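You operate a simulated robot arm through the tools that you are given. There is no shell and no other tool. Be economical: measure what you need, move in short steps, check, and stop when the job is done.

You run a simulated robot arm. Do the job below in one go: nothing can be reset, and whatever is moved stays where it is left.

Task
Run the batch on the LOT 214 ticket, then switch the stacker off.
Fine: set the batch knob and reset the count before the run.

Only the result counts: the job must be done as asked and must still hold three seconds after the hand-in. Knocking over, shifting, dropping, spilling or breaking anything else fails it.

Robot
A 6-joint arm with a two-finger parallel gripper on a trunk, on a base that drives. Base frame: it is fixed to the floor where the robot stands at the start and does not move with it; the origin is under the middle of the robot, x ahead of it, y to its left, z up; the surface under the hand at the start is at about z = 996. Lengths are in mm, angles in rad, forces in N, time in s.
With the tool pointing down near the work surface it reaches from about 260 to 680 mm from the robot's upright axis, wherever it stands. Its first joint turns from -2.897 to 2.897 rad. Places, roughly: batch knob [400, 0, 1000]; black lever [700, -100, 1000]; cream control box [400, -100, 1000]; grey knob of the stacker [400, -100, 1000]; jog button of the stacker [300, -100, 1000]; power switch of the stacker [300, -300, 1000]; push button of the stacker [300, -200, 1000]; red stop [700, 0, 1000]; sensor gap knob [700, 1200, 1000]; stop button of the stacker [300, 0, 1000]; ticket [1000, -2250, 1250]. Payload 4.1 kg.
Tool frame: the origin (TCP) lies between the finger pads and is the grasp point; the fingertips stand 23 mm ahead of it; z points along the fingers, y is the line along which they close. Largest opening 94 mm; finger width 38, thickness 10; the body of the gripper, 54 by 96 mm, starts 39 mm behind the TCP.
Orientation is told as [roll, pitch, yaw] about the base's x, y, z axes, in that order, counted from this pose: with the fingers straight down and closing along the base's y, the tool's x points along the base's -x, its y along +y and its z along -z.

Tools
- The arm moves only by the tool nudge_tool. Its argument "increments" is a list of rows, each a list of 3 entries, a list of its own where there are three numbers: the shift along the base's x, y, z in units of 100 mm (1.0 is 100 mm), then the turn, a rotation vector about the base's x, y, z in units of 60 degrees (1.0 is 60 degrees), then the finger opening in mm, from 0 to 94. In form: [[[tx, ty, tz], [wx, wy, wz], gripper], ...]. A call has 1 to 10 rows; each row is the pose to reach, as a shift and turn from the pose commanded when the call began. A call with a number of a shift or a turn outside -1 to 1 is refused whole. Each row takes 0.2 s and may step no farther than 50 mm and 0.15 rad from the row before; otherwise, or with a gripper value out of range, the whole call is refused. A pose out of reach is approached as far as the arm can. The call stops where the force on the tool passes 40 N (or 10 N more than at its start, if that is more) or the arm is blocked; 0.2 s more then pass. The fingers move at their own pace (about 45 mm/s each) and stop on an object; they squeeze with about 33 N. The grip force told is the motor's: it shows also when the fingers shut on nothing. Time passes only in rows, and 0.2 s behind the last, so rows that repeat a pose let the fingers close. The reply holds the time, the measured pose of the TCP, the force on the tool along the base axes, the opening and the grip force, in the units named above and with some noise, with the torque about the TCP (base axes, N m) and any sound that the robot's microphone picked up, and new pictures: "show" is both (left out), scene, wrist or none.
- Cameras (640 x 400 px; columns grow to the right, rows downward): "scene" is now at [14.9, 105, 1553.6]; the picture's right is [-0.51, -0.86, 0.00], its down [-0.50, 0.29, -0.82] and it looks along [0.70, -0.41, -0.58] (base axes); focal length 278 px, centre (320, 200). "wrist" rides on the gripper at [86, 16, -75] in the tool frame; the picture's right is [-0.18, 0.98, 0.00], its down [-0.58, -0.11, -0.81] and it looks along [-0.79, -0.15, 0.59] (tool axes); focal length 243 px, centre (320, 200). There is no depth. A picture from a camera that has moved, and an enlarged one, comes with that camera's place and axes in the base frame and with its lens. The place of the scene camera against the robot may be out by one fixed shift of up to 25 mm in any direction.
- raise_lower(by): slides the trunk up (or, below 0, down) by that many mm; the arm and the scene camera ride with it, the base frame stays. It gives what a move gives, with no picture.
- roll_base(legs): drives the robot by 1 to 6 legs, each [ahead, turn to the left] in mm and rad, along the robot's own axes; the way and the turn of a leg run together, so that a leg with both is an arc; at most 1500 mm and 3.142 rad a leg. The arm and the cameras ride along, it lands a little off, and it stops where it bumps. It gives what a move gives, and a new picture of the scene camera.
- turn_head(pan, tilt): turns the head with the scene camera to pan (to the left, within 2.705 rad either way) and tilt (down, from -0.506 to 1.204), counted from straight ahead of the robot. It gives what a move gives, and a new picture of the scene camera.
- inspect(camera, box): a new picture of the part [left, top, right, bottom] of that camera's present view, enlarged. The clock stands still meanwhile.
- job_done(): hands the job in; it is judged then, once.

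Go step by step. Nothing tells you exact positions but the pictures and the camera data: compare them with the known pose of the tool, close in by small moves and look again before you grip or let go. The budget is 120 turns and 260 pictures, counting those below and the enlarged ones. Unless the task says otherwise, let go and move clear before handing in, and close with one line.

The tools are called after "Request:" by a JSON object that holds its "fn" and its "kwargs". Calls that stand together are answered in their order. nudge_tool: Moves the arm, as the interface text tells. Its arguments: {"type":"object","properties":{"increments":{"type":"array","items":{"type":"array"}},"show":{"type":"string","enum":["both","scene","wrist","none"]}},"required":["increments"]} The other tools are called the same way: raise_lower (by) slides the trunk up or down; roll_base (legs) drives the base; turn_head (pan, tilt) turns the head that bears the scene camera; inspect (camera, box) takes an enlarged picture of a part of a camera's view; job_done () hands the job in.

At the start:

```text
time: 0.0
tcp_pos: [347.8, -133.0, 1316.6]
orientation: [0.0, 0.0, 0.0]
contact_force: [0.0, -0.3, 0.4]
torque: [0.01, 0.01, -0.03]
opening: 94.0
grip_force: 0.2
trunk travel left (down, up): [-500.0, 90.0]
robot x, y, heading: [-1.7, 1.3, 0.001]
head pan, tilt: [-0.532, 0.616]
```

scene: 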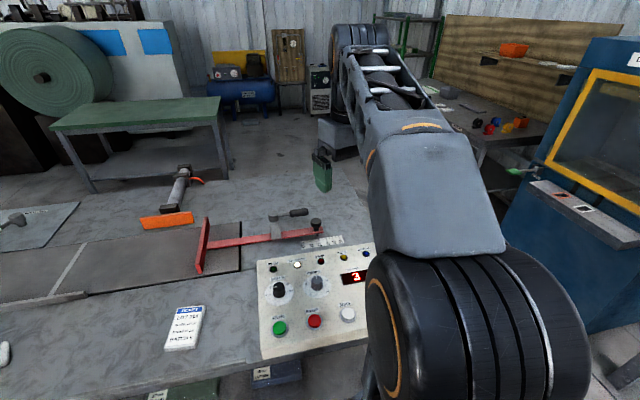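
wrist: 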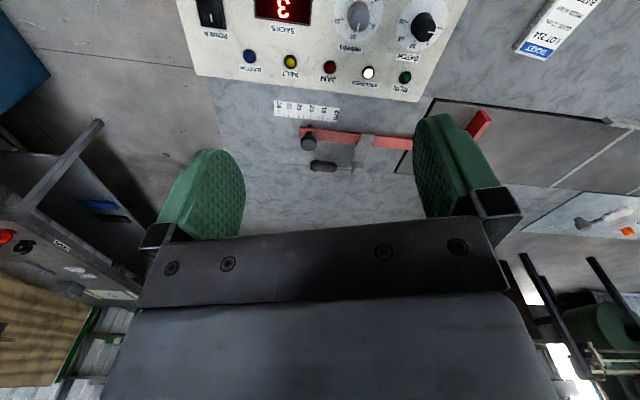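

I see a cream control panel with knobs, buttons and a count display reading 3, and a ticket lying on the bench. I'll enlarge both to read them.

Request:
{"fn": "inspect", "kwargs": {"camera": "scene", "box": [250, 230, 390, 360]}}

Request:
{"fn": "inspect", "kwargs": {"camera": "scene", "box": [150, 295, 220, 360]}}

Request:
{"fn": "inspect", "kwargs": {"camera": "wrist", "box": [170, 0, 470, 130]}}

Request:
{"fn": "inspect", "kwargs": {"camera": "wrist", "box": [500, 0, 620, 70]}}

```text
3.08 times, centred on (320, 295) of scene
camera zoom: at [14.9, 105.0, 1553.6], right [-0.51, -0.86, 0.0], down [-0.5, 0.29, -0.82], along [0.7, -0.41, -0.58], focal length 855 px, centre (320, -92)
```

zoom: 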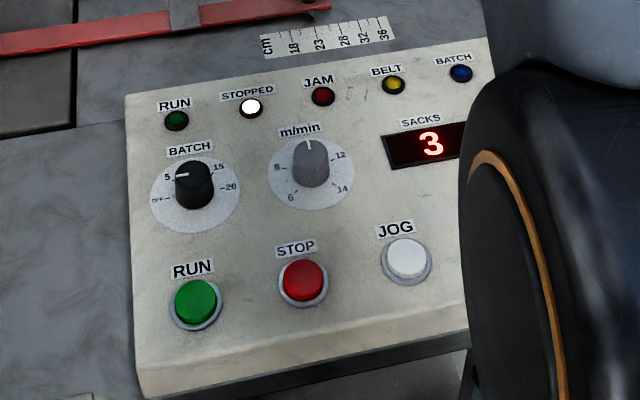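

```text
6.15 times, centred on (185, 328) of scene
camera zoom: at [14.9, 105.0, 1553.6], right [-0.51, -0.86, 0.0], down [-0.5, 0.29, -0.82], along [0.7, -0.41, -0.58], focal length 1711 px, centre (1151, -585)
```

zoom: 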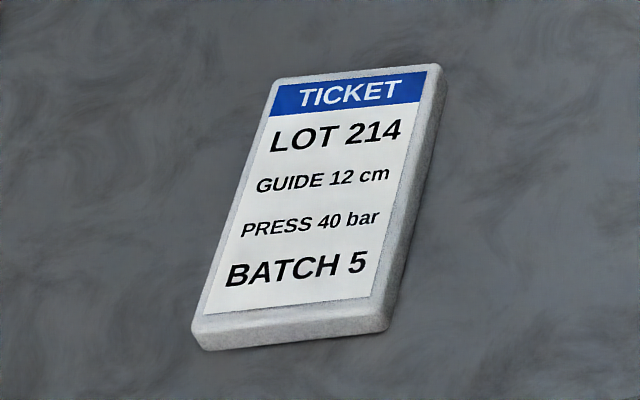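

```text
2.13 times, centred on (320, 65) of wrist
camera zoom: at [260.7, -116.1, 1390.6], right [0.18, 0.98, 0.0], down [0.58, -0.11, 0.81], along [0.79, -0.15, -0.59], focal length 518 px, centre (320, 488)
```

zoom: 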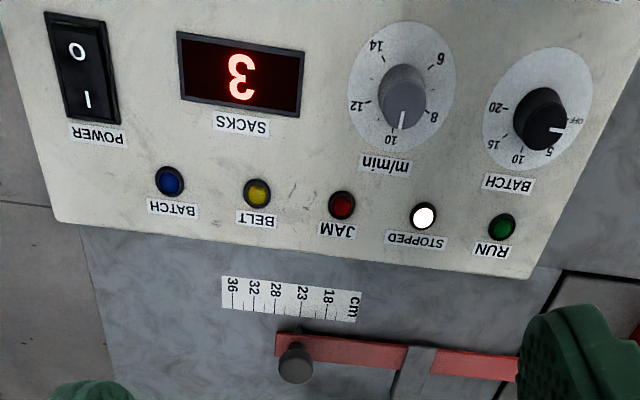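

```text
5.33 times, centred on (560, 35) of wrist
camera zoom: at [260.7, -116.1, 1390.6], right [0.18, 0.98, 0.0], down [0.58, -0.11, 0.81], along [0.79, -0.15, -0.59], focal length 1294 px, centre (-960, 1080)
```

zoom: 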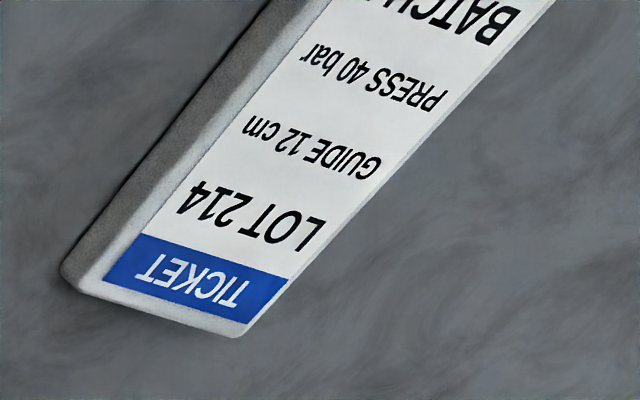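

The ticket on the bench says LOT 214, batch 5; the count shows 3, and how it resets isn't marked. A ticket is also listed far to the right, so I'll look around for it and any instructions.

Request:
{"fn": "turn_head", "kwargs": {"pan": -1.3, "tilt": 0.3}}

Request:
{"fn": "turn_head", "kwargs": {"pan": 0.6, "tilt": 0.5}}

Request:
{"fn": "turn_head", "kwargs": {"pan": -0.2, "tilt": 0.9}}

```text
time: 1.1
tcp_pos: [348.5, -132.4, 1316.7]
orientation: [0.0, 0.0, 0.001]
contact_force: [0.0, -0.2, -0.6]
torque: [-0.04, 0.02, -0.05]
opening: 94.0
grip_force: 0.2
trunk travel left (down, up): [-500.0, 90.0]
robot x, y, heading: [-0.4, 2.2, 0.002]
head pan, tilt: [-1.3, 0.3]
camera scene: at [-35.8, 59.6, 1582.5], right [-0.96, -0.27, 0.0], down [-0.08, 0.29, -0.96], along [0.26, -0.92, -0.3], focal length 278 px, centre (320, 200)
```

scene: 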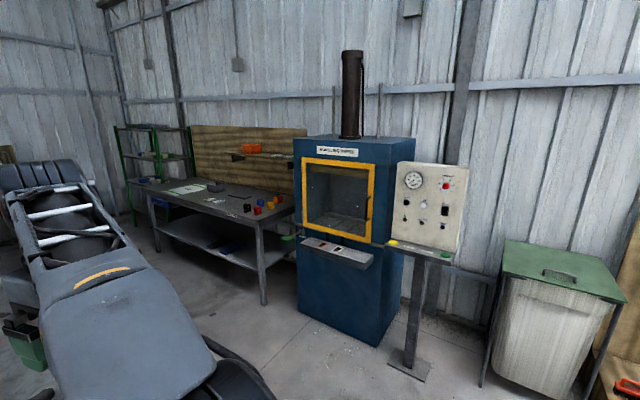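

```text
time: 3.0
tcp_pos: [347.5, -132.6, 1317.1]
orientation: [-0.002, 0.0, 0.001]
contact_force: [0.1, -1.1, 0.2]
torque: [0.0, 0.0, 0.01]
opening: 94.2
grip_force: 0.1
trunk travel left (down, up): [-500.0, 90.0]
robot x, y, heading: [-1.8, 1.2, -0.001]
head pan, tilt: [0.6, 0.499]
camera scene: at [14.3, 200.9, 1564.1], right [0.56, -0.83, 0.0], down [-0.4, -0.27, -0.88], along [0.72, 0.5, -0.48], focal length 278 px, centre (320, 200)
```

scene: 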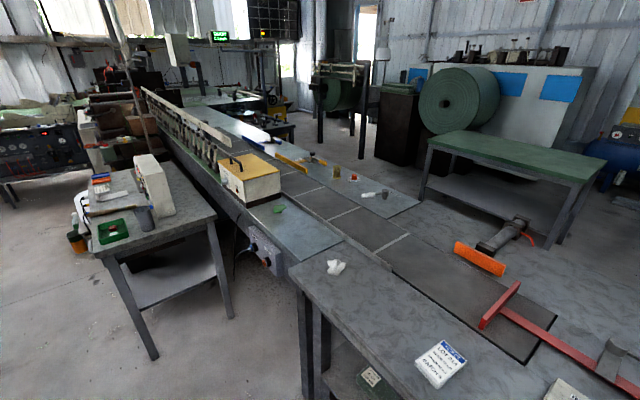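

```text
time: 4.1
tcp_pos: [348.1, -133.2, 1316.7]
orientation: [-0.002, 0.001, 0.001]
contact_force: [-0.3, 0.4, 0.1]
torque: [0.04, 0.03, 0.0]
opening: 93.9
grip_force: 0.1
trunk travel left (down, up): [-500.0, 90.0]
robot x, y, heading: [-2.0, 0.1, -0.002]
head pan, tilt: [-0.201, 0.901]
camera scene: at [13.2, 134.6, 1530.3], right [-0.2, -0.98, 0.0], down [-0.77, 0.16, -0.62], along [0.61, -0.12, -0.78], focal length 278 px, centre (320, 200)
```

scene: 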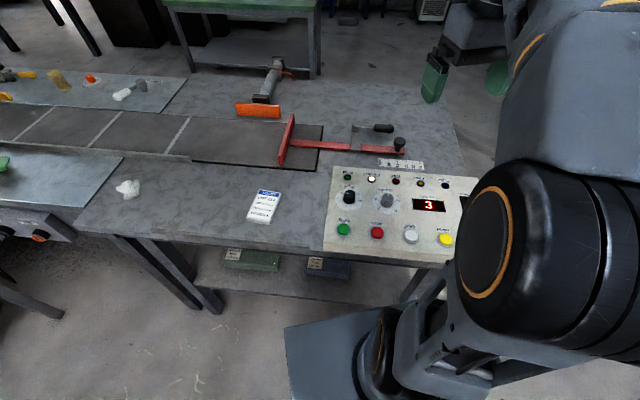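

There is a yellow button right of JOG, likely the reset. Enlarging the panel, guide, and the cards.

Request:
{"fn": "inspect", "kwargs": {"camera": "scene", "box": [320, 155, 480, 265]}}

Request:
{"fn": "inspect", "kwargs": {"camera": "scene", "box": [230, 50, 440, 180]}}

Request:
{"fn": "inspect", "kwargs": {"camera": "scene", "box": [215, 240, 355, 285]}}

Request:
{"fn": "turn_head", "kwargs": {"pan": -1.3, "tilt": 0.3}}

Request:
{"fn": "inspect", "kwargs": {"camera": "scene", "box": [380, 150, 480, 280]}}

Request:
{"fn": "inspect", "kwargs": {"camera": "scene", "box": [290, 130, 410, 280]}}

```text
3.64 times, centred on (400, 210) of scene
camera zoom: at [13.2, 134.6, 1530.3], right [-0.2, -0.98, 0.0], down [-0.77, 0.16, -0.62], along [0.61, -0.12, -0.78], focal length 1011 px, centre (29, 164)
```

zoom: 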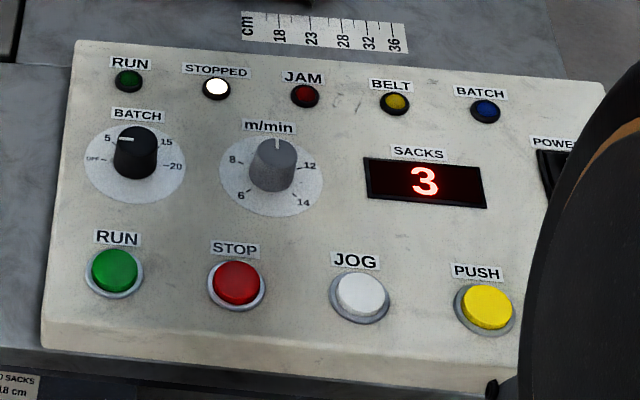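

```text
3.05 times, centred on (335, 115) of scene
camera zoom: at [13.2, 134.6, 1530.3], right [-0.2, -0.98, 0.0], down [-0.77, 0.16, -0.62], along [0.61, -0.12, -0.78], focal length 847 px, centre (274, 459)
```

zoom: 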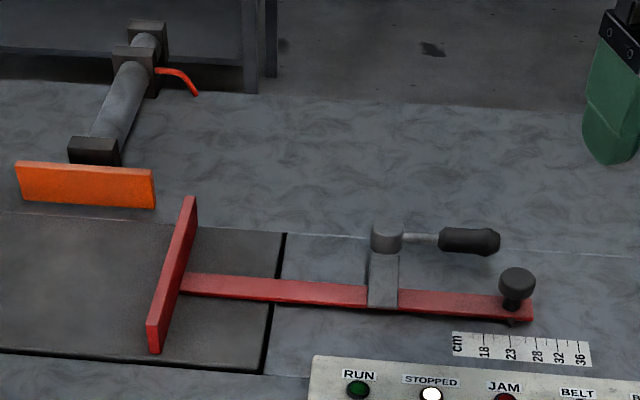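

```text
4.57 times, centred on (285, 262) of scene
camera zoom: at [13.2, 134.6, 1530.3], right [-0.2, -0.98, 0.0], down [-0.77, 0.16, -0.62], along [0.61, -0.12, -0.78], focal length 1271 px, centre (480, -86)
```

zoom: 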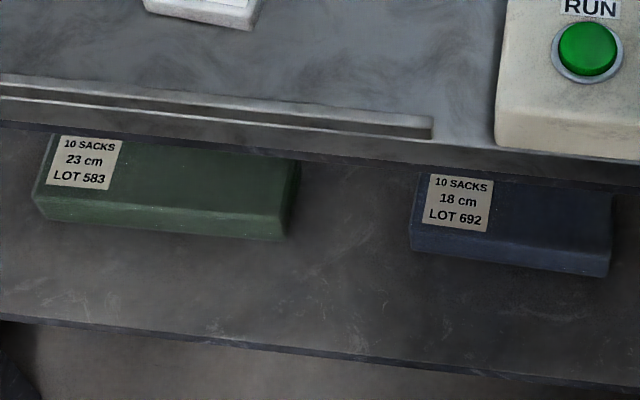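

```text
time: 5.4
tcp_pos: [348.4, -133.1, 1316.5]
orientation: [0.001, 0.001, 0.0]
contact_force: [0.4, -1.2, -0.7]
torque: [-0.03, -0.03, 0.0]
opening: 94.1
grip_force: 0.0
trunk travel left (down, up): [-500.0, 90.0]
robot x, y, heading: [0.4, -0.5, 0.001]
head pan, tilt: [-1.3, 0.3]
camera scene: at [-35.8, 59.6, 1582.5], right [-0.96, -0.27, 0.0], down [-0.08, 0.29, -0.96], along [0.26, -0.92, -0.3], focal length 278 px, centre (320, 200)
```

scene: 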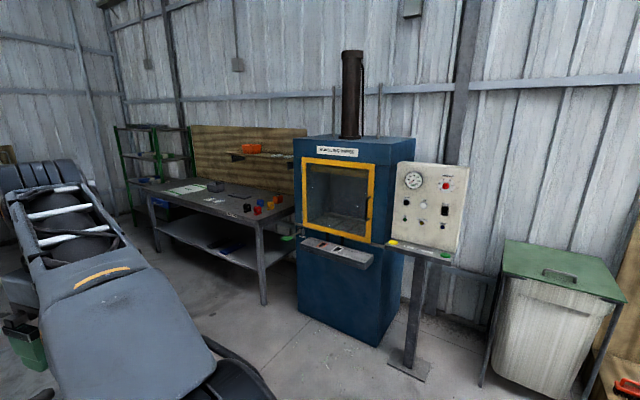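

```text
3.08 times, centred on (430, 215) of scene
camera zoom: at [-35.8, 59.6, 1582.5], right [-0.96, -0.27, 0.0], down [-0.08, 0.29, -0.96], along [0.26, -0.92, -0.3], focal length 855 px, centre (-18, 154)
```

zoom: 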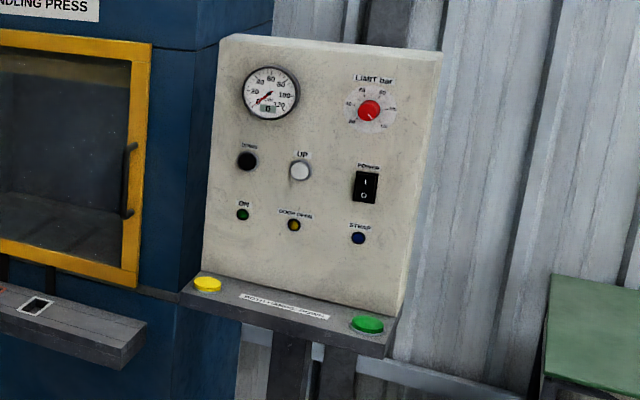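

```text
2.67 times, centred on (350, 205) of scene
camera zoom: at [-35.8, 59.6, 1582.5], right [-0.96, -0.27, 0.0], down [-0.08, 0.29, -0.96], along [0.26, -0.92, -0.3], focal length 741 px, centre (240, 187)
```

zoom: 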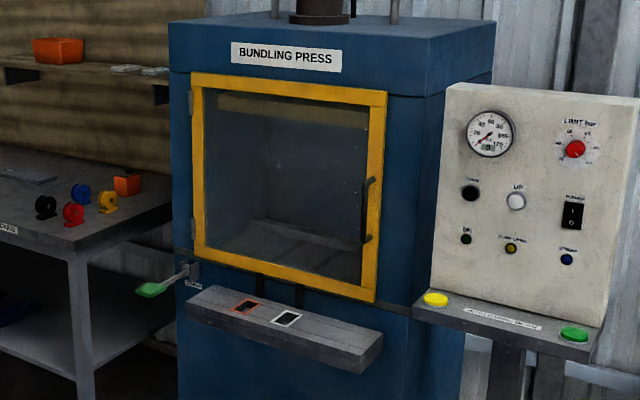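

The listed second ticket should appear near pixel (279,152), on the shelf of the board. I'll enlarge there.

Request:
{"fn": "inspect", "kwargs": {"camera": "scene", "box": [225, 135, 305, 175]}}

Request:
{"fn": "inspect", "kwargs": {"camera": "scene", "box": [130, 170, 300, 240]}}

Request:
{"fn": "inspect", "kwargs": {"camera": "wrist", "box": [260, 85, 440, 185]}}

```text
8.00 times, centred on (265, 155) of scene
camera zoom: at [-35.8, 59.6, 1582.5], right [-0.96, -0.27, 0.0], down [-0.08, 0.29, -0.96], along [0.26, -0.92, -0.3], focal length 2224 px, centre (760, 560)
```

zoom: 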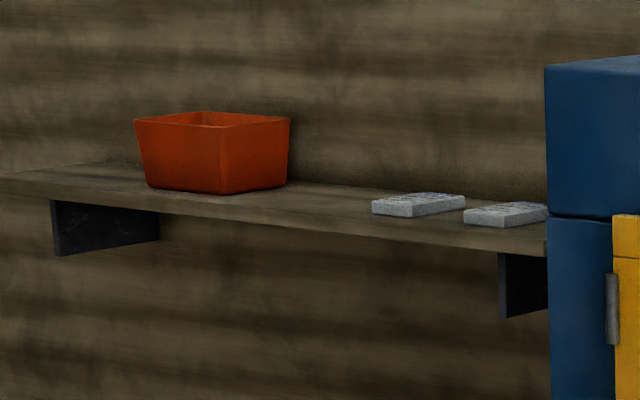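

```text
3.76 times, centred on (215, 205) of scene
camera zoom: at [-35.8, 59.6, 1582.5], right [-0.96, -0.27, 0.0], down [-0.08, 0.29, -0.96], along [0.26, -0.92, -0.3], focal length 1046 px, centre (715, 181)
```

zoom: 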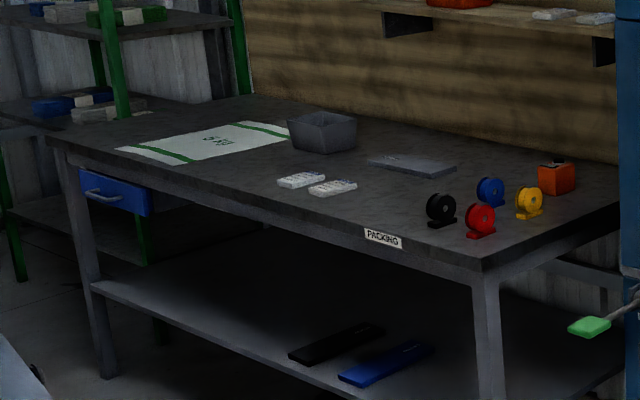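

```text
3.56 times, centred on (350, 135) of wrist
camera zoom: at [260.7, -116.1, 1390.6], right [0.18, 0.98, 0.0], down [0.58, -0.11, 0.81], along [0.79, -0.15, -0.59], focal length 863 px, centre (213, 431)
```

zoom: 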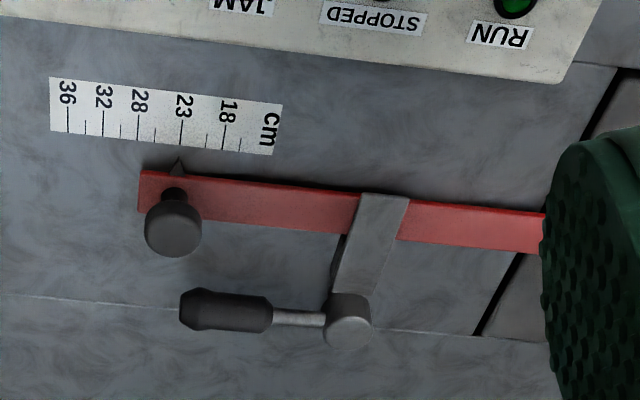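

The bench ticket is the only one labelled LOT 214 here; the guide reads 23 and 12 is off its scale, so I leave it alone. I'll swing the arm left to uncover the panel's right side and front face, looking for reset markings.

Request:
{"fn": "nudge_tool", "kwargs": {"increments": [[[0, 0.4, 0], [0, 0, 0], 94], [[0, 0.8, 0], [0, 0, 0], 60], [[0, 1.0, 0], [0, 0, 0], 20]], "show": "none"}}

Request:
{"fn": "nudge_tool", "kwargs": {"increments": [[[-0.1, 0.4, 0], [0, 0, 0], 0], [[-0.2, 0.8, 0], [0, 0, 0], 0], [[-0.3, 1.0, 0], [0, 0, 0], 0]], "show": "wrist"}}

Request:
{"fn": "turn_head", "kwargs": {"pan": -0.5, "tilt": 0.9}}

```text
time: 6.2
tcp_pos: [347.5, -30.7, 1316.6]
orientation: [-0.001, 0.0, -0.001]
contact_force: [0.5, 0.8, -0.3]
torque: [0.01, 0.01, 0.01]
opening: 41.9
grip_force: 0.0
trunk travel left (down, up): [-500.0, 90.0]
robot x, y, heading: [2.4, -1.1, -0.002]
head pan, tilt: [-1.3, 0.3]
```

```text
time: 7.0
tcp_pos: [314.8, 69.7, 1313.5]
orientation: [0.0, 0.001, -0.001]
contact_force: [-0.3, -0.3, -0.1]
torque: [-0.05, 0.0, 0.0]
opening: 0.2
grip_force: 31.2
trunk travel left (down, up): [-500.0, 90.0]
robot x, y, heading: [-2.7, -1.9, 0.005]
head pan, tilt: [-1.3, 0.3]
camera wrist: at [228.1, 85.3, 1387.4], right [0.18, 0.98, 0.0], down [0.58, -0.11, 0.81], along [0.79, -0.15, -0.59], focal length 243 px, centre (320, 200)
```

wrist: 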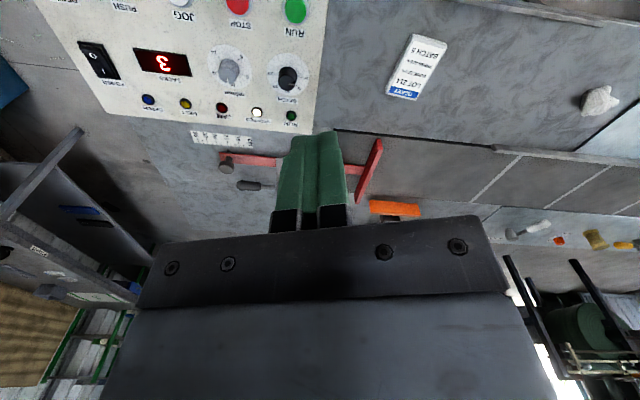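

```text
time: 8.2
tcp_pos: [316.3, 68.5, 1314.1]
orientation: [0.0, 0.0, 0.001]
contact_force: [0.2, 0.7, -0.4]
torque: [-0.05, 0.0, 0.04]
opening: 0.1
grip_force: 33.1
trunk travel left (down, up): [-500.0, 90.0]
robot x, y, heading: [0.1, -0.9, 0.001]
head pan, tilt: [-0.499, 0.901]
camera scene: at [5.4, 113.4, 1530.3], right [-0.48, -0.88, 0.0], down [-0.69, 0.38, -0.62], along [0.55, -0.3, -0.78], focal length 278 px, centre (320, 200)
```

scene: 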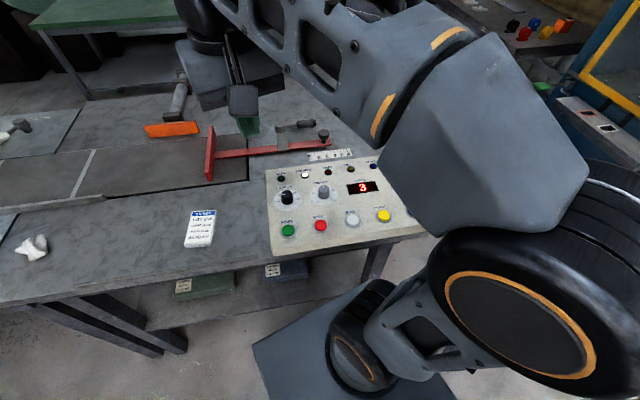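

There's another control past PUSH at the top-left edge of the wrist view. I'll tilt the wrist so its camera looks down more.

Request:
{"fn": "nudge_tool", "kwargs": {"increments": [[[0, -0.4, 0], [0, 0.13, 0], 0], [[0, -0.8, 0], [0, 0.26, 0], 0], [[0, -1.0, 0], [0, 0.39, 0], 0]], "show": "wrist"}}

Request:
{"fn": "inspect", "kwargs": {"camera": "wrist", "box": [150, 0, 470, 200]}}

```text
time: 9.0
tcp_pos: [320.1, -35.9, 1269.0]
orientation: [0.001, 0.407, 0.0]
contact_force: [-0.5, 0.6, -0.5]
torque: [0.0, 0.0, -0.03]
opening: 0.1
grip_force: 33.6
out of reach, approached as far as the arm can: row 2, 3
trunk travel left (down, up): [-500.0, 90.0]
robot x, y, heading: [2.1, 2.3, 0.001]
head pan, tilt: [-0.499, 0.901]
camera wrist: at [268.4, -19.5, 1371.7], right [0.17, 0.98, -0.07], down [0.85, -0.11, 0.51], along [0.49, -0.15, -0.86], focal length 243 px, centre (320, 200)
```

wrist: 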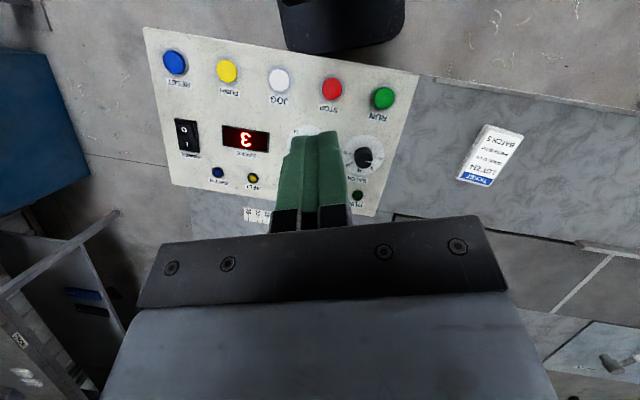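

```text
2.00 times, centred on (310, 100) of wrist
camera zoom: at [268.4, -19.5, 1371.7], right [0.17, 0.98, -0.07], down [0.85, -0.11, 0.51], along [0.49, -0.15, -0.86], focal length 485 px, centre (340, 400)
```

zoom: 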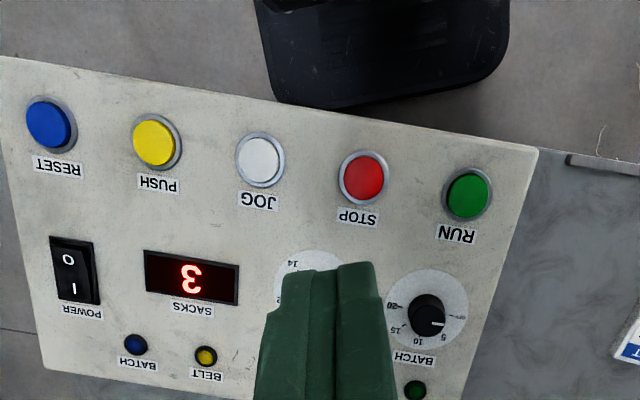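

The blue RESET button is at about (238,-239), RUN at (327,30), and the batch knob at about (404,-5). I'll straighten the tool and go above the knob with fingers open.

Request:
{"fn": "nudge_tool", "kwargs": {"increments": [[[0.2, 0, 0], [0, -0.13, 0], 30], [[0.5, 0.1, -0.2], [0, -0.26, 0], 60], [[0.8, 0.2, -0.5], [0, -0.39, 0], 70]], "show": "none"}}

Request:
{"fn": "nudge_tool", "kwargs": {"increments": [[[0, 0, -0.4], [0, 0, 0], 70], [[0, 0, -0.8], [0, 0, 0], 70], [[0, 0, -1.0], [0, 0, 0], 70]], "show": "both"}}

```text
time: 9.8
tcp_pos: [398.5, -11.9, 1221.5]
orientation: [0.0, -0.002, -0.001]
contact_force: [0.5, 0.1, -0.3]
torque: [0.0, 0.03, 0.0]
opening: 66.7
grip_force: 0.0
trunk travel left (down, up): [-500.0, 90.0]
robot x, y, heading: [2.8, 0.4, 0.005]
head pan, tilt: [-0.499, 0.901]
```

```text
time: 10.6
tcp_pos: [398.2, -13.8, 1119.5]
orientation: [0.0, 0.0, -0.001]
contact_force: [-0.8, 0.8, 0.0]
torque: [0.0, -0.02, 0.01]
opening: 69.7
grip_force: 0.1
trunk travel left (down, up): [-500.0, 90.0]
robot x, y, heading: [0.9, -0.1, 0.004]
head pan, tilt: [-0.499, 0.901]
camera scene: at [5.5, 113.4, 1530.3], right [-0.48, -0.88, 0.0], down [-0.69, 0.38, -0.62], along [0.55, -0.3, -0.78], focal length 278 px, centre (320, 200)
camera wrist: at [310.1, 2.2, 1193.2], right [0.18, 0.98, 0.0], down [0.58, -0.11, 0.81], along [0.79, -0.15, -0.59], focal length 243 px, centre (320, 200)
```

scene: 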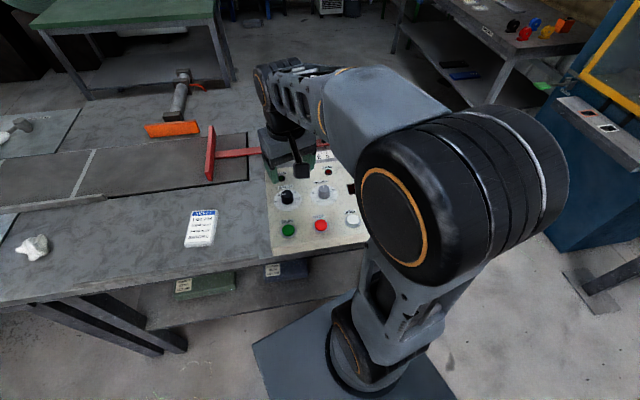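
wrist: 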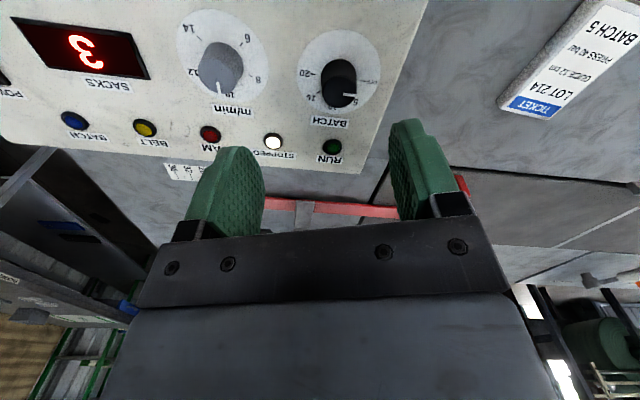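

Request:
{"fn": "inspect", "kwargs": {"camera": "wrist", "box": [280, 20, 400, 140]}}

Request:
{"fn": "inspect", "kwargs": {"camera": "scene", "box": [260, 170, 320, 220]}}

```text
3.33 times, centred on (340, 80) of wrist
camera zoom: at [310.1, 2.2, 1193.2], right [0.18, 0.98, 0.0], down [0.58, -0.11, 0.81], along [0.79, -0.15, -0.59], focal length 809 px, centre (253, 600)
```

zoom: 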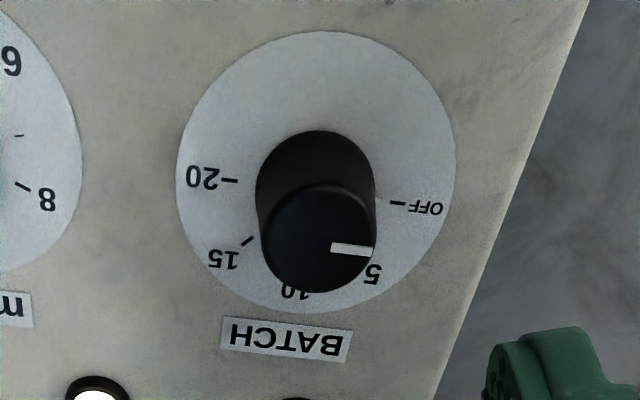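

```text
8.00 times, centred on (290, 195) of scene
camera zoom: at [5.5, 113.4, 1530.3], right [-0.48, -0.88, 0.0], down [-0.69, 0.38, -0.62], along [0.55, -0.3, -0.78], focal length 2224 px, centre (560, 240)
```

zoom: 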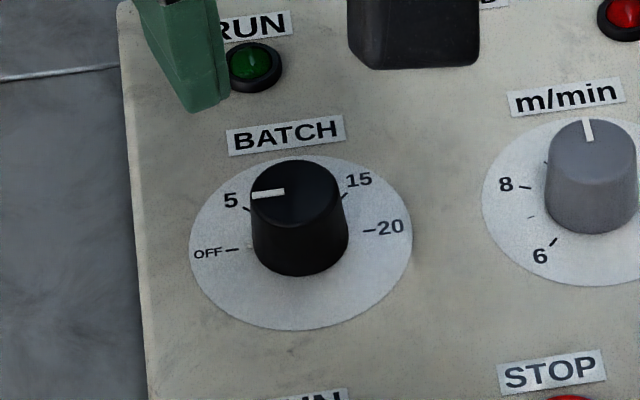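

The batch pointer is at OFF; 5 is 45° clockwise. The knob is about 27 mm wide, centred near (408,-1), top around z=1021. I'll line up above it.

Request:
{"fn": "nudge_tool", "kwargs": {"increments": [[[0.1, 0.12, 0], [0, 0, 0], 60], [[0.1, 0.12, -0.4], [0, 0, 0], 60], [[0.1, 0.12, -0.6], [0, 0, 0], 60]], "show": "both"}}

Request:
{"fn": "inspect", "kwargs": {"camera": "scene", "box": [250, 150, 350, 230]}}

```text
time: 11.4
tcp_pos: [409.1, -2.1, 1060.9]
orientation: [0.0, -0.001, 0.001]
contact_force: [0.3, 0.4, -0.2]
torque: [0.02, 0.0, 0.01]
opening: 60.2
grip_force: 0.0
trunk travel left (down, up): [-500.0, 90.0]
robot x, y, heading: [-1.1, -2.3, -0.002]
head pan, tilt: [-0.499, 0.901]
camera scene: at [5.6, 113.4, 1530.3], right [-0.48, -0.88, 0.0], down [-0.69, 0.38, -0.62], along [0.55, -0.3, -0.78], focal length 278 px, centre (320, 200)
camera wrist: at [321.7, 13.9, 1135.5], right [0.18, 0.98, 0.0], down [0.58, -0.11, 0.81], along [0.79, -0.15, -0.59], focal length 243 px, centre (320, 200)
```

scene: 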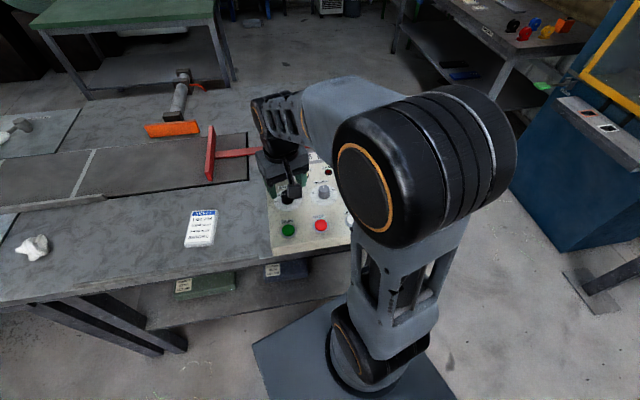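
wrist: 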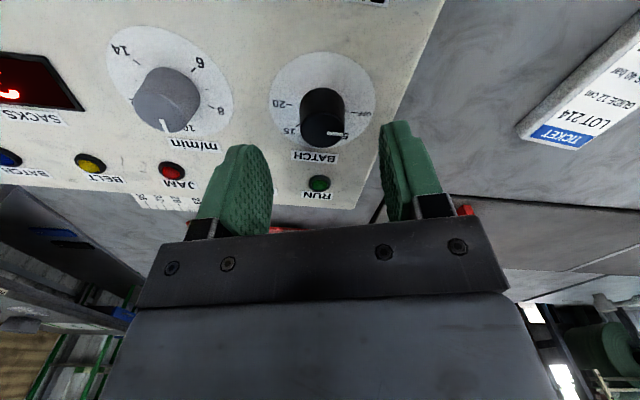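

```text
5.00 times, centred on (300, 190) of scene
camera zoom: at [5.6, 113.4, 1530.3], right [-0.48, -0.88, 0.0], down [-0.69, 0.38, -0.62], along [0.55, -0.3, -0.78], focal length 1390 px, centre (420, 250)
```

zoom: 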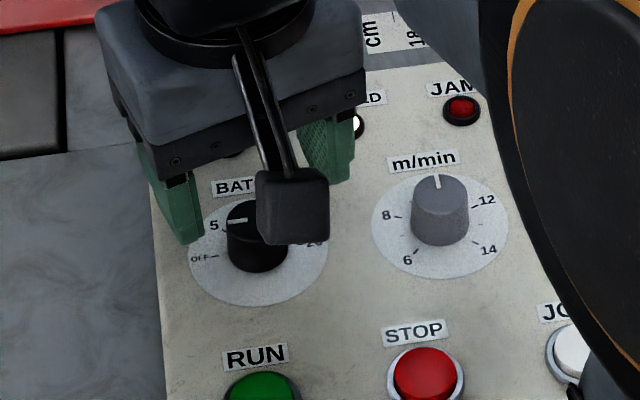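

Aligned within a couple of mm. Lowering gently around the knob.

Request:
{"fn": "nudge_tool", "kwargs": {"increments": [[[0.02, 0.01, -0.1], [0, 0, 0], 60], [[0.02, 0.01, -0.2], [0, 0, 0], 60], [[0.02, 0.01, -0.3], [0, 0, 0], 60]], "show": "wrist"}}

Request:
{"fn": "inspect", "kwargs": {"camera": "scene", "box": [250, 150, 350, 230]}}

```text
time: 12.2
tcp_pos: [410.4, -1.6, 1029.2]
orientation: [0.002, -0.001, 0.0]
contact_force: [0.5, 0.1, -0.3]
torque: [0.04, -0.03, 0.04]
opening: 60.0
grip_force: 0.3
trunk travel left (down, up): [-500.0, 90.0]
robot x, y, heading: [2.8, 2.8, 0.002]
head pan, tilt: [-0.499, 0.901]
camera wrist: at [322.6, 14.4, 1103.6], right [0.18, 0.98, 0.0], down [0.58, -0.11, 0.81], along [0.79, -0.15, -0.59], focal length 243 px, centre (320, 200)
```

wrist: 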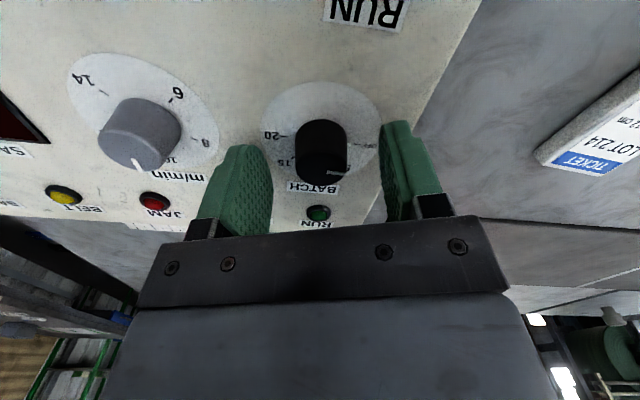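

```text
5.00 times, centred on (300, 190) of scene
camera zoom: at [5.4, 113.4, 1530.2], right [-0.48, -0.88, 0.0], down [-0.69, 0.38, -0.62], along [0.55, -0.3, -0.78], focal length 1390 px, centre (420, 250)
```

zoom: 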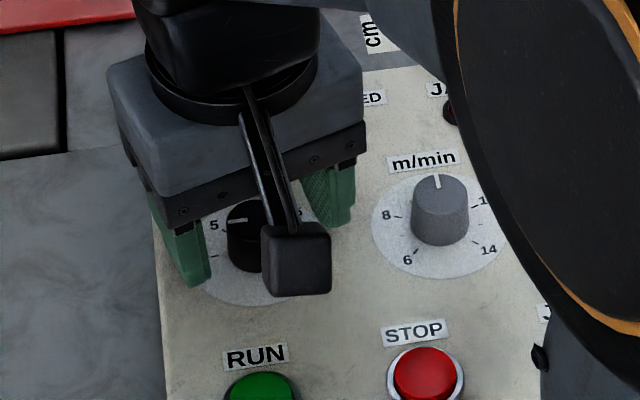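

No contact yet; the knob spans about z 990–1014. Lowering 10 mm more and closing on it.

Request:
{"fn": "nudge_tool", "kwargs": {"increments": [[[0, 0, -0.05], [0, 0, 0], 60], [[0, 0, -0.1], [0, 0, 0], 60], [[0, 0, -0.1], [0, 0, 0], 40], [[0, 0, -0.1], [0, 0, 0], 20], [[0, 0, -0.1], [0, 0, 0], 10], [[0, 0, -0.1], [0, 0, 0], 10]], "show": "wrist"}}

Request:
{"fn": "inspect", "kwargs": {"camera": "scene", "box": [250, 150, 350, 230]}}

```text
time: 13.6
tcp_pos: [410.2, -1.2, 1018.5]
orientation: [-0.001, 0.0, 0.001]
contact_force: [-1.3, 1.4, -3.3]
torque: [0.05, -0.11, -0.02]
opening: 27.4
grip_force: 45.4
trunk travel left (down, up): [-500.0, 90.0]
robot x, y, heading: [0.7, -0.3, 0.006]
head pan, tilt: [-0.499, 0.901]
camera wrist: at [323.4, 14.6, 1093.4], right [0.18, 0.98, 0.0], down [0.58, -0.11, 0.81], along [0.79, -0.15, -0.59], focal length 243 px, centre (320, 200)
```

wrist: 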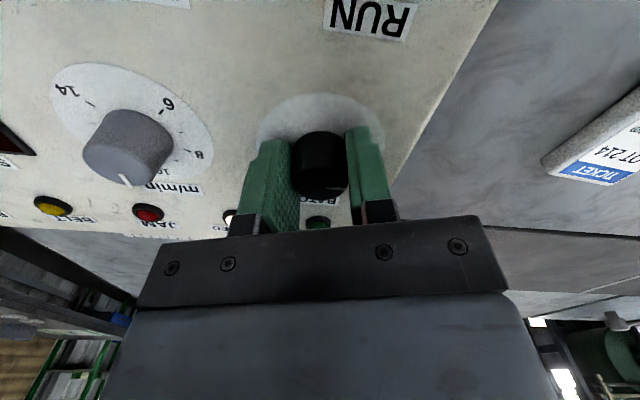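

```text
5.00 times, centred on (300, 190) of scene
camera zoom: at [5.5, 113.7, 1530.2], right [-0.48, -0.88, 0.0], down [-0.69, 0.37, -0.62], along [0.55, -0.3, -0.78], focal length 1390 px, centre (420, 250)
```

zoom: 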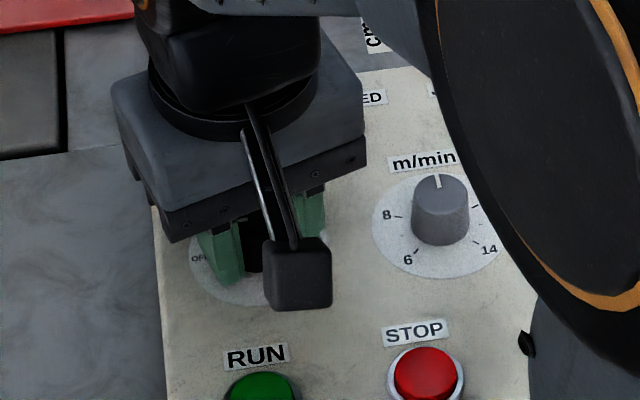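

Knob gripped (27 mm). Turning 45° clockwise.

Request:
{"fn": "nudge_tool", "kwargs": {"increments": [[[0, 0, 0], [0, 0, -0.125], 10], [[0, 0, 0], [0, 0, -0.25], 10], [[0, 0, 0], [0, 0, -0.375], 10], [[0, 0, 0], [0, 0, -0.5], 10], [[0, 0, 0], [0, 0, -0.625], 10], [[0, 0, 0], [0, 0, -0.75], 10], [[0, 0, 0], [0, 0, -0.75], 10]], "show": "wrist"}}

Request:
{"fn": "inspect", "kwargs": {"camera": "wrist", "box": [260, 80, 400, 220]}}

```text
time: 15.2
tcp_pos: [411.1, 0.6, 1019.4]
orientation: [0.001, -0.001, -0.788]
contact_force: [-5.5, 7.1, -2.5]
torque: [0.63, 0.42, 0.0]
opening: 27.5
grip_force: 44.7
trunk travel left (down, up): [-500.0, 90.0]
robot x, y, heading: [0.1, -0.6, 0.001]
head pan, tilt: [-0.499, 0.901]
camera wrist: at [360.9, 72.4, 1093.4], right [0.83, 0.56, 0.0], down [0.33, -0.49, 0.81], along [0.45, -0.67, -0.59], focal length 243 px, centre (320, 200)
```

wrist: 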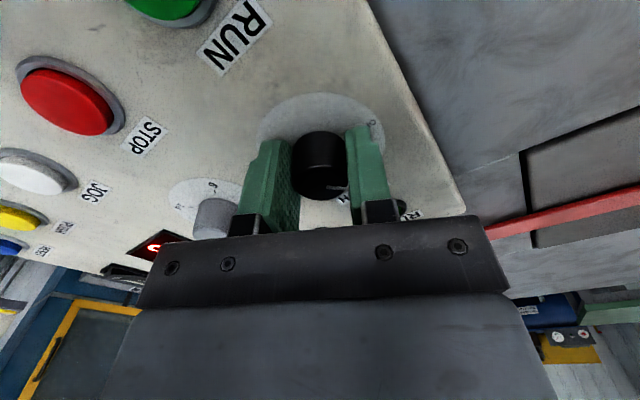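

```text
2.86 times, centred on (330, 150) of wrist
camera zoom: at [360.9, 72.4, 1093.4], right [0.83, 0.56, 0.0], down [0.33, -0.49, 0.81], along [0.45, -0.67, -0.59], focal length 693 px, centre (291, 343)
```

zoom: 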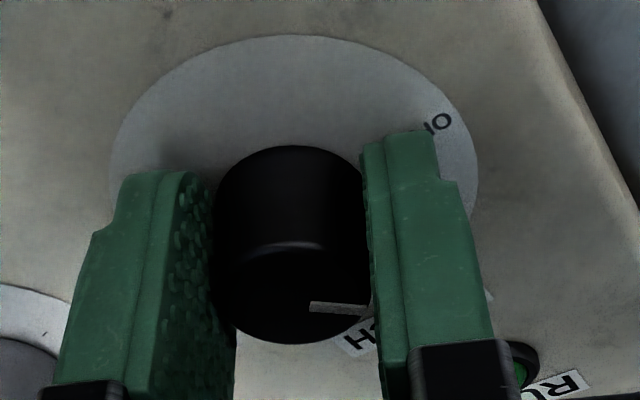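

The knob followed the hand. Releasing and lifting to check the pointer.

Request:
{"fn": "nudge_tool", "kwargs": {"increments": [[[0, 0, 0], [0, 0, 0], 40], [[0, 0, 0], [0, 0, 0], 60], [[0, 0, 0.3], [0, 0, 0], 60], [[0, 0, 0.6], [0, 0, 0], 60], [[-0.1, 0, 1.0], [0, 0, 0.14], 60]], "show": "none"}}

Request:
{"fn": "nudge_tool", "kwargs": {"increments": [[[0, 0, 0], [0, 0, 0.14], 40], [[-0.1, 0, 0], [0, 0, 0.28], 10], [[-0.2, 0, 0], [0, 0, 0.42], 0], [[-0.2, 0, 0], [0, 0, 0.56], 0], [[-0.2, 0, 0], [0, 0, 0.61], 0]], "show": "wrist"}}

Request:
{"fn": "inspect", "kwargs": {"camera": "wrist", "box": [280, 10, 440, 120]}}

Request:
{"fn": "inspect", "kwargs": {"camera": "scene", "box": [250, 150, 350, 230]}}

```text
time: 16.4
tcp_pos: [401.8, 1.6, 1119.5]
orientation: [0.001, 0.001, -0.637]
contact_force: [0.0, 0.4, 0.7]
torque: [-0.01, 0.02, 0.01]
opening: 59.9
grip_force: 0.1
trunk travel left (down, up): [-500.0, 90.0]
robot x, y, heading: [0.8, -4.6, 0.0]
head pan, tilt: [-0.499, 0.901]
```

```text
time: 17.6
tcp_pos: [381.7, -1.3, 1121.1]
orientation: [0.002, 0.0, 0.003]
contact_force: [-0.3, -1.0, -0.9]
torque: [-0.02, 0.01, 0.0]
opening: 0.2
grip_force: 32.6
trunk travel left (down, up): [-500.0, 90.0]
robot x, y, heading: [1.1, 3.1, 0.001]
head pan, tilt: [-0.499, 0.901]
camera wrist: at [294.0, 14.6, 1193.6], right [0.18, 0.98, 0.0], down [0.58, -0.11, 0.81], along [0.79, -0.15, -0.59], focal length 243 px, centre (320, 200)
```

wrist: 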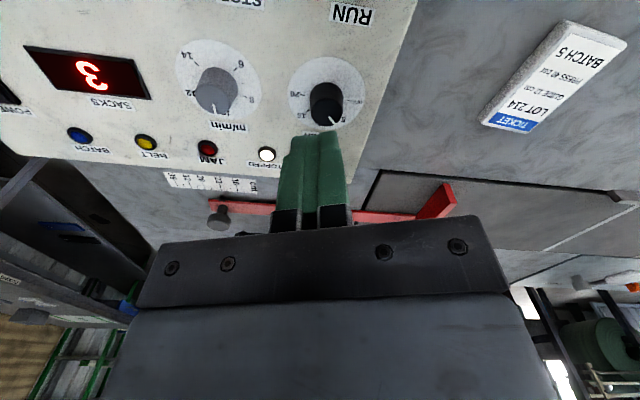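

```text
3.64 times, centred on (360, 65) of wrist
camera zoom: at [294.0, 14.6, 1193.6], right [0.18, 0.98, 0.0], down [0.58, -0.11, 0.81], along [0.79, -0.15, -0.59], focal length 882 px, centre (174, 691)
```

zoom: 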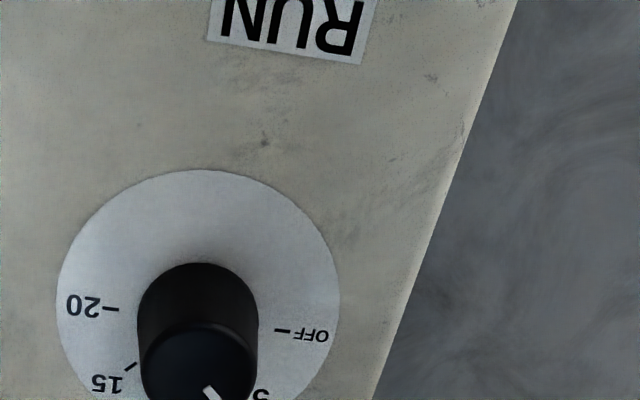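

```text
5.00 times, centred on (300, 190) of scene
camera zoom: at [5.5, 113.5, 1530.2], right [-0.48, -0.88, 0.0], down [-0.69, 0.38, -0.62], along [0.55, -0.3, -0.78], focal length 1390 px, centre (420, 250)
```

zoom: 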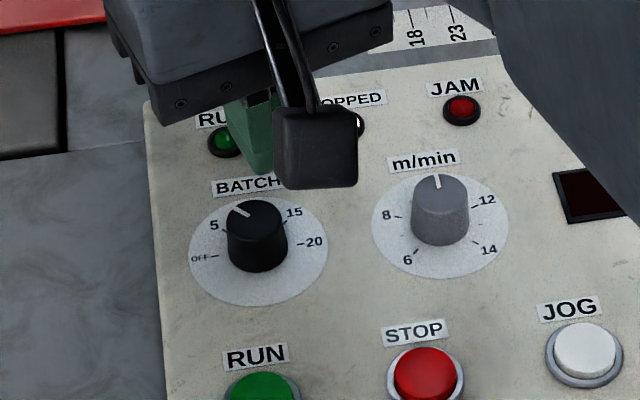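

The pointer now looks toward 5. I'll zoom for precision.

Request:
{"fn": "inspect", "kwargs": {"camera": "scene", "box": [284, 184, 320, 214]}}

Request:
{"fn": "inspect", "kwargs": {"camera": "wrist", "box": [285, 50, 375, 135]}}

```text
13.33 times, centred on (302, 199) of scene
camera zoom: at [5.5, 113.5, 1530.2], right [-0.48, -0.88, 0.0], down [-0.69, 0.38, -0.62], along [0.55, -0.3, -0.78], focal length 3706 px, centre (560, 213)
```

zoom: 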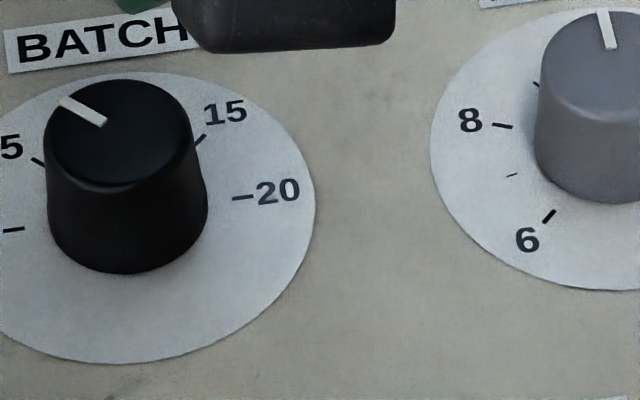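

```text
4.71 times, centred on (330, 92) of wrist
camera zoom: at [294.0, 14.6, 1193.6], right [0.18, 0.98, 0.0], down [0.58, -0.11, 0.81], along [0.79, -0.15, -0.59], focal length 1142 px, centre (273, 706)
```

zoom: 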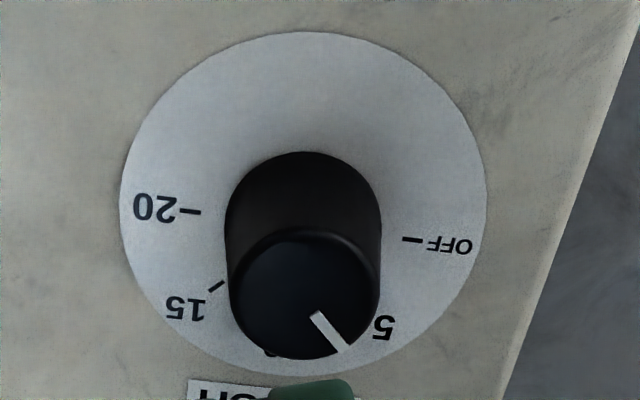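

The pointer matches the 5 mark in both views. Now moving above the RESET button with closed fingers.

Request:
{"fn": "nudge_tool", "kwargs": {"increments": [[[-0.2, -0.4, 0], [0, 0, 0], 0], [[-0.4, -0.8, 0], [0, 0, 0], 0], [[-0.5, -1.0, 0], [0, 0, 0], 0]], "show": "none"}}

Request:
{"fn": "nudge_tool", "kwargs": {"increments": [[[-0.2, -0.4, 0], [0, 0, 0], 0], [[-0.4, -0.8, 0], [0, 0, 0], 0], [[-0.5, -1.0, 0], [0, 0, 0], 0]], "show": "both"}}

```text
time: 18.4
tcp_pos: [333.5, -100.9, 1119.9]
orientation: [0.001, 0.0, 0.0]
contact_force: [-1.0, 0.4, -0.3]
torque: [0.03, -0.01, 0.01]
opening: 0.0
grip_force: 33.2
trunk travel left (down, up): [-500.0, 90.0]
robot x, y, heading: [0.2, 0.3, 0.001]
head pan, tilt: [-0.499, 0.901]
```

```text
time: 19.2
tcp_pos: [280.4, -202.5, 1118.9]
orientation: [0.0, 0.0, -0.001]
contact_force: [-0.1, -0.8, 0.2]
torque: [0.02, -0.03, -0.02]
opening: 0.1
grip_force: 32.8
trunk travel left (down, up): [-500.0, 90.0]
robot x, y, heading: [0.0, -1.7, -0.004]
head pan, tilt: [-0.499, 0.901]
camera scene: at [5.4, 113.3, 1530.2], right [-0.48, -0.88, 0.0], down [-0.69, 0.38, -0.62], along [0.55, -0.3, -0.78], focal length 278 px, centre (320, 200)
camera wrist: at [192.6, -186.4, 1193.0], right [0.18, 0.98, 0.0], down [0.58, -0.11, 0.81], along [0.79, -0.15, -0.59], focal length 243 px, centre (320, 200)
```

scene: 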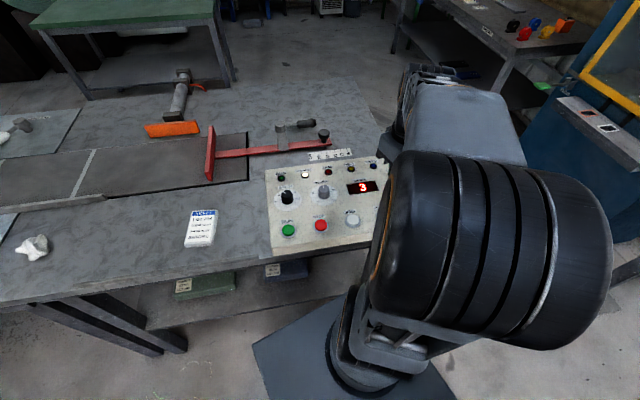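
wrist: 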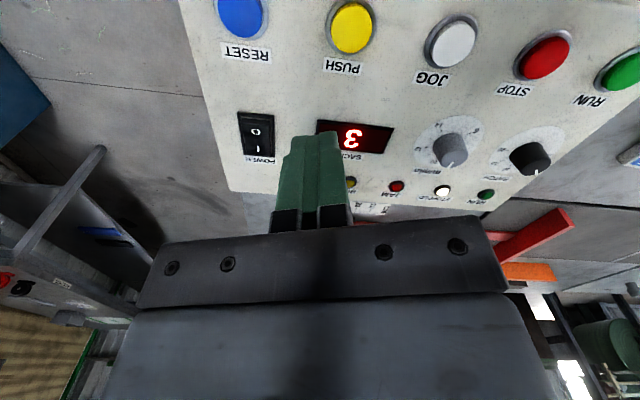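

RESET computed at about (239,-248), consistent with the 73 mm button spacing. Moving over it and descending partway.

Request:
{"fn": "nudge_tool", "kwargs": {"increments": [[[-0.2, -0.23, 0], [0, 0, 0], 0], [[-0.41, -0.46, -0.1], [0, 0, 0], 0], [[-0.41, -0.46, -0.5], [0, 0, 0], 0], [[-0.41, -0.46, -0.75], [0, 0, 0], 0]], "show": "wrist"}}

```text
time: 20.2
tcp_pos: [241.1, -245.6, 1042.4]
orientation: [0.001, 0.0, 0.001]
contact_force: [0.0, -0.6, 0.5]
torque: [0.03, 0.02, 0.02]
opening: 0.1
grip_force: 33.0
trunk travel left (down, up): [-500.0, 90.0]
robot x, y, heading: [0.7, 2.8, -0.0]
head pan, tilt: [-0.499, 0.901]
camera wrist: at [152.9, -229.4, 1117.0], right [0.18, 0.98, 0.0], down [0.58, -0.11, 0.81], along [0.79, -0.15, -0.59], focal length 243 px, centre (320, 200)
```

wrist: 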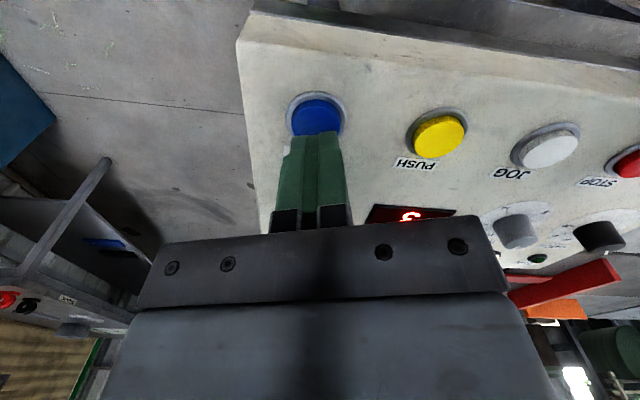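

Nearly above the button; correcting 5 mm toward me and pressing in small steps.

Request:
{"fn": "nudge_tool", "kwargs": {"increments": [[[-0.05, -0.01, -0.1], [0, 0, 0], 0], [[-0.05, -0.01, -0.15], [0, 0, 0], 0], [[-0.05, -0.01, -0.18], [0, 0, 0], 0], [[-0.05, -0.01, -0.21], [0, 0, 0], 0], [[-0.05, -0.01, -0.24], [0, 0, 0], 0], [[-0.05, -0.01, -0.24], [0, 0, 0], 0]], "show": "wrist"}}

```text
time: 21.6
tcp_pos: [235.8, -250.1, 1020.4]
orientation: [-0.003, 0.0, 0.0]
contact_force: [0.6, 4.9, 12.4]
torque: [0.13, -0.07, -0.01]
opening: 0.0
grip_force: 33.1
trunk travel left (down, up): [-500.0, 90.0]
robot x, y, heading: [-2.2, -2.7, -0.0]
head pan, tilt: [-0.499, 0.901]
heard: click
camera wrist: at [148.7, -232.9, 1094.6], right [0.18, 0.98, 0.0], down [0.58, -0.11, 0.81], along [0.79, -0.15, -0.59], focal length 243 px, centre (320, 200)
```

wrist: 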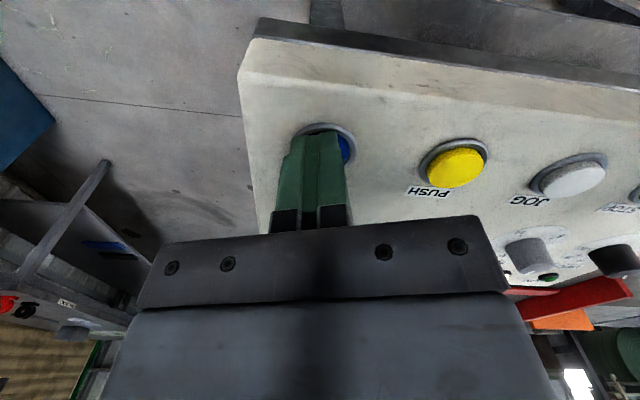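

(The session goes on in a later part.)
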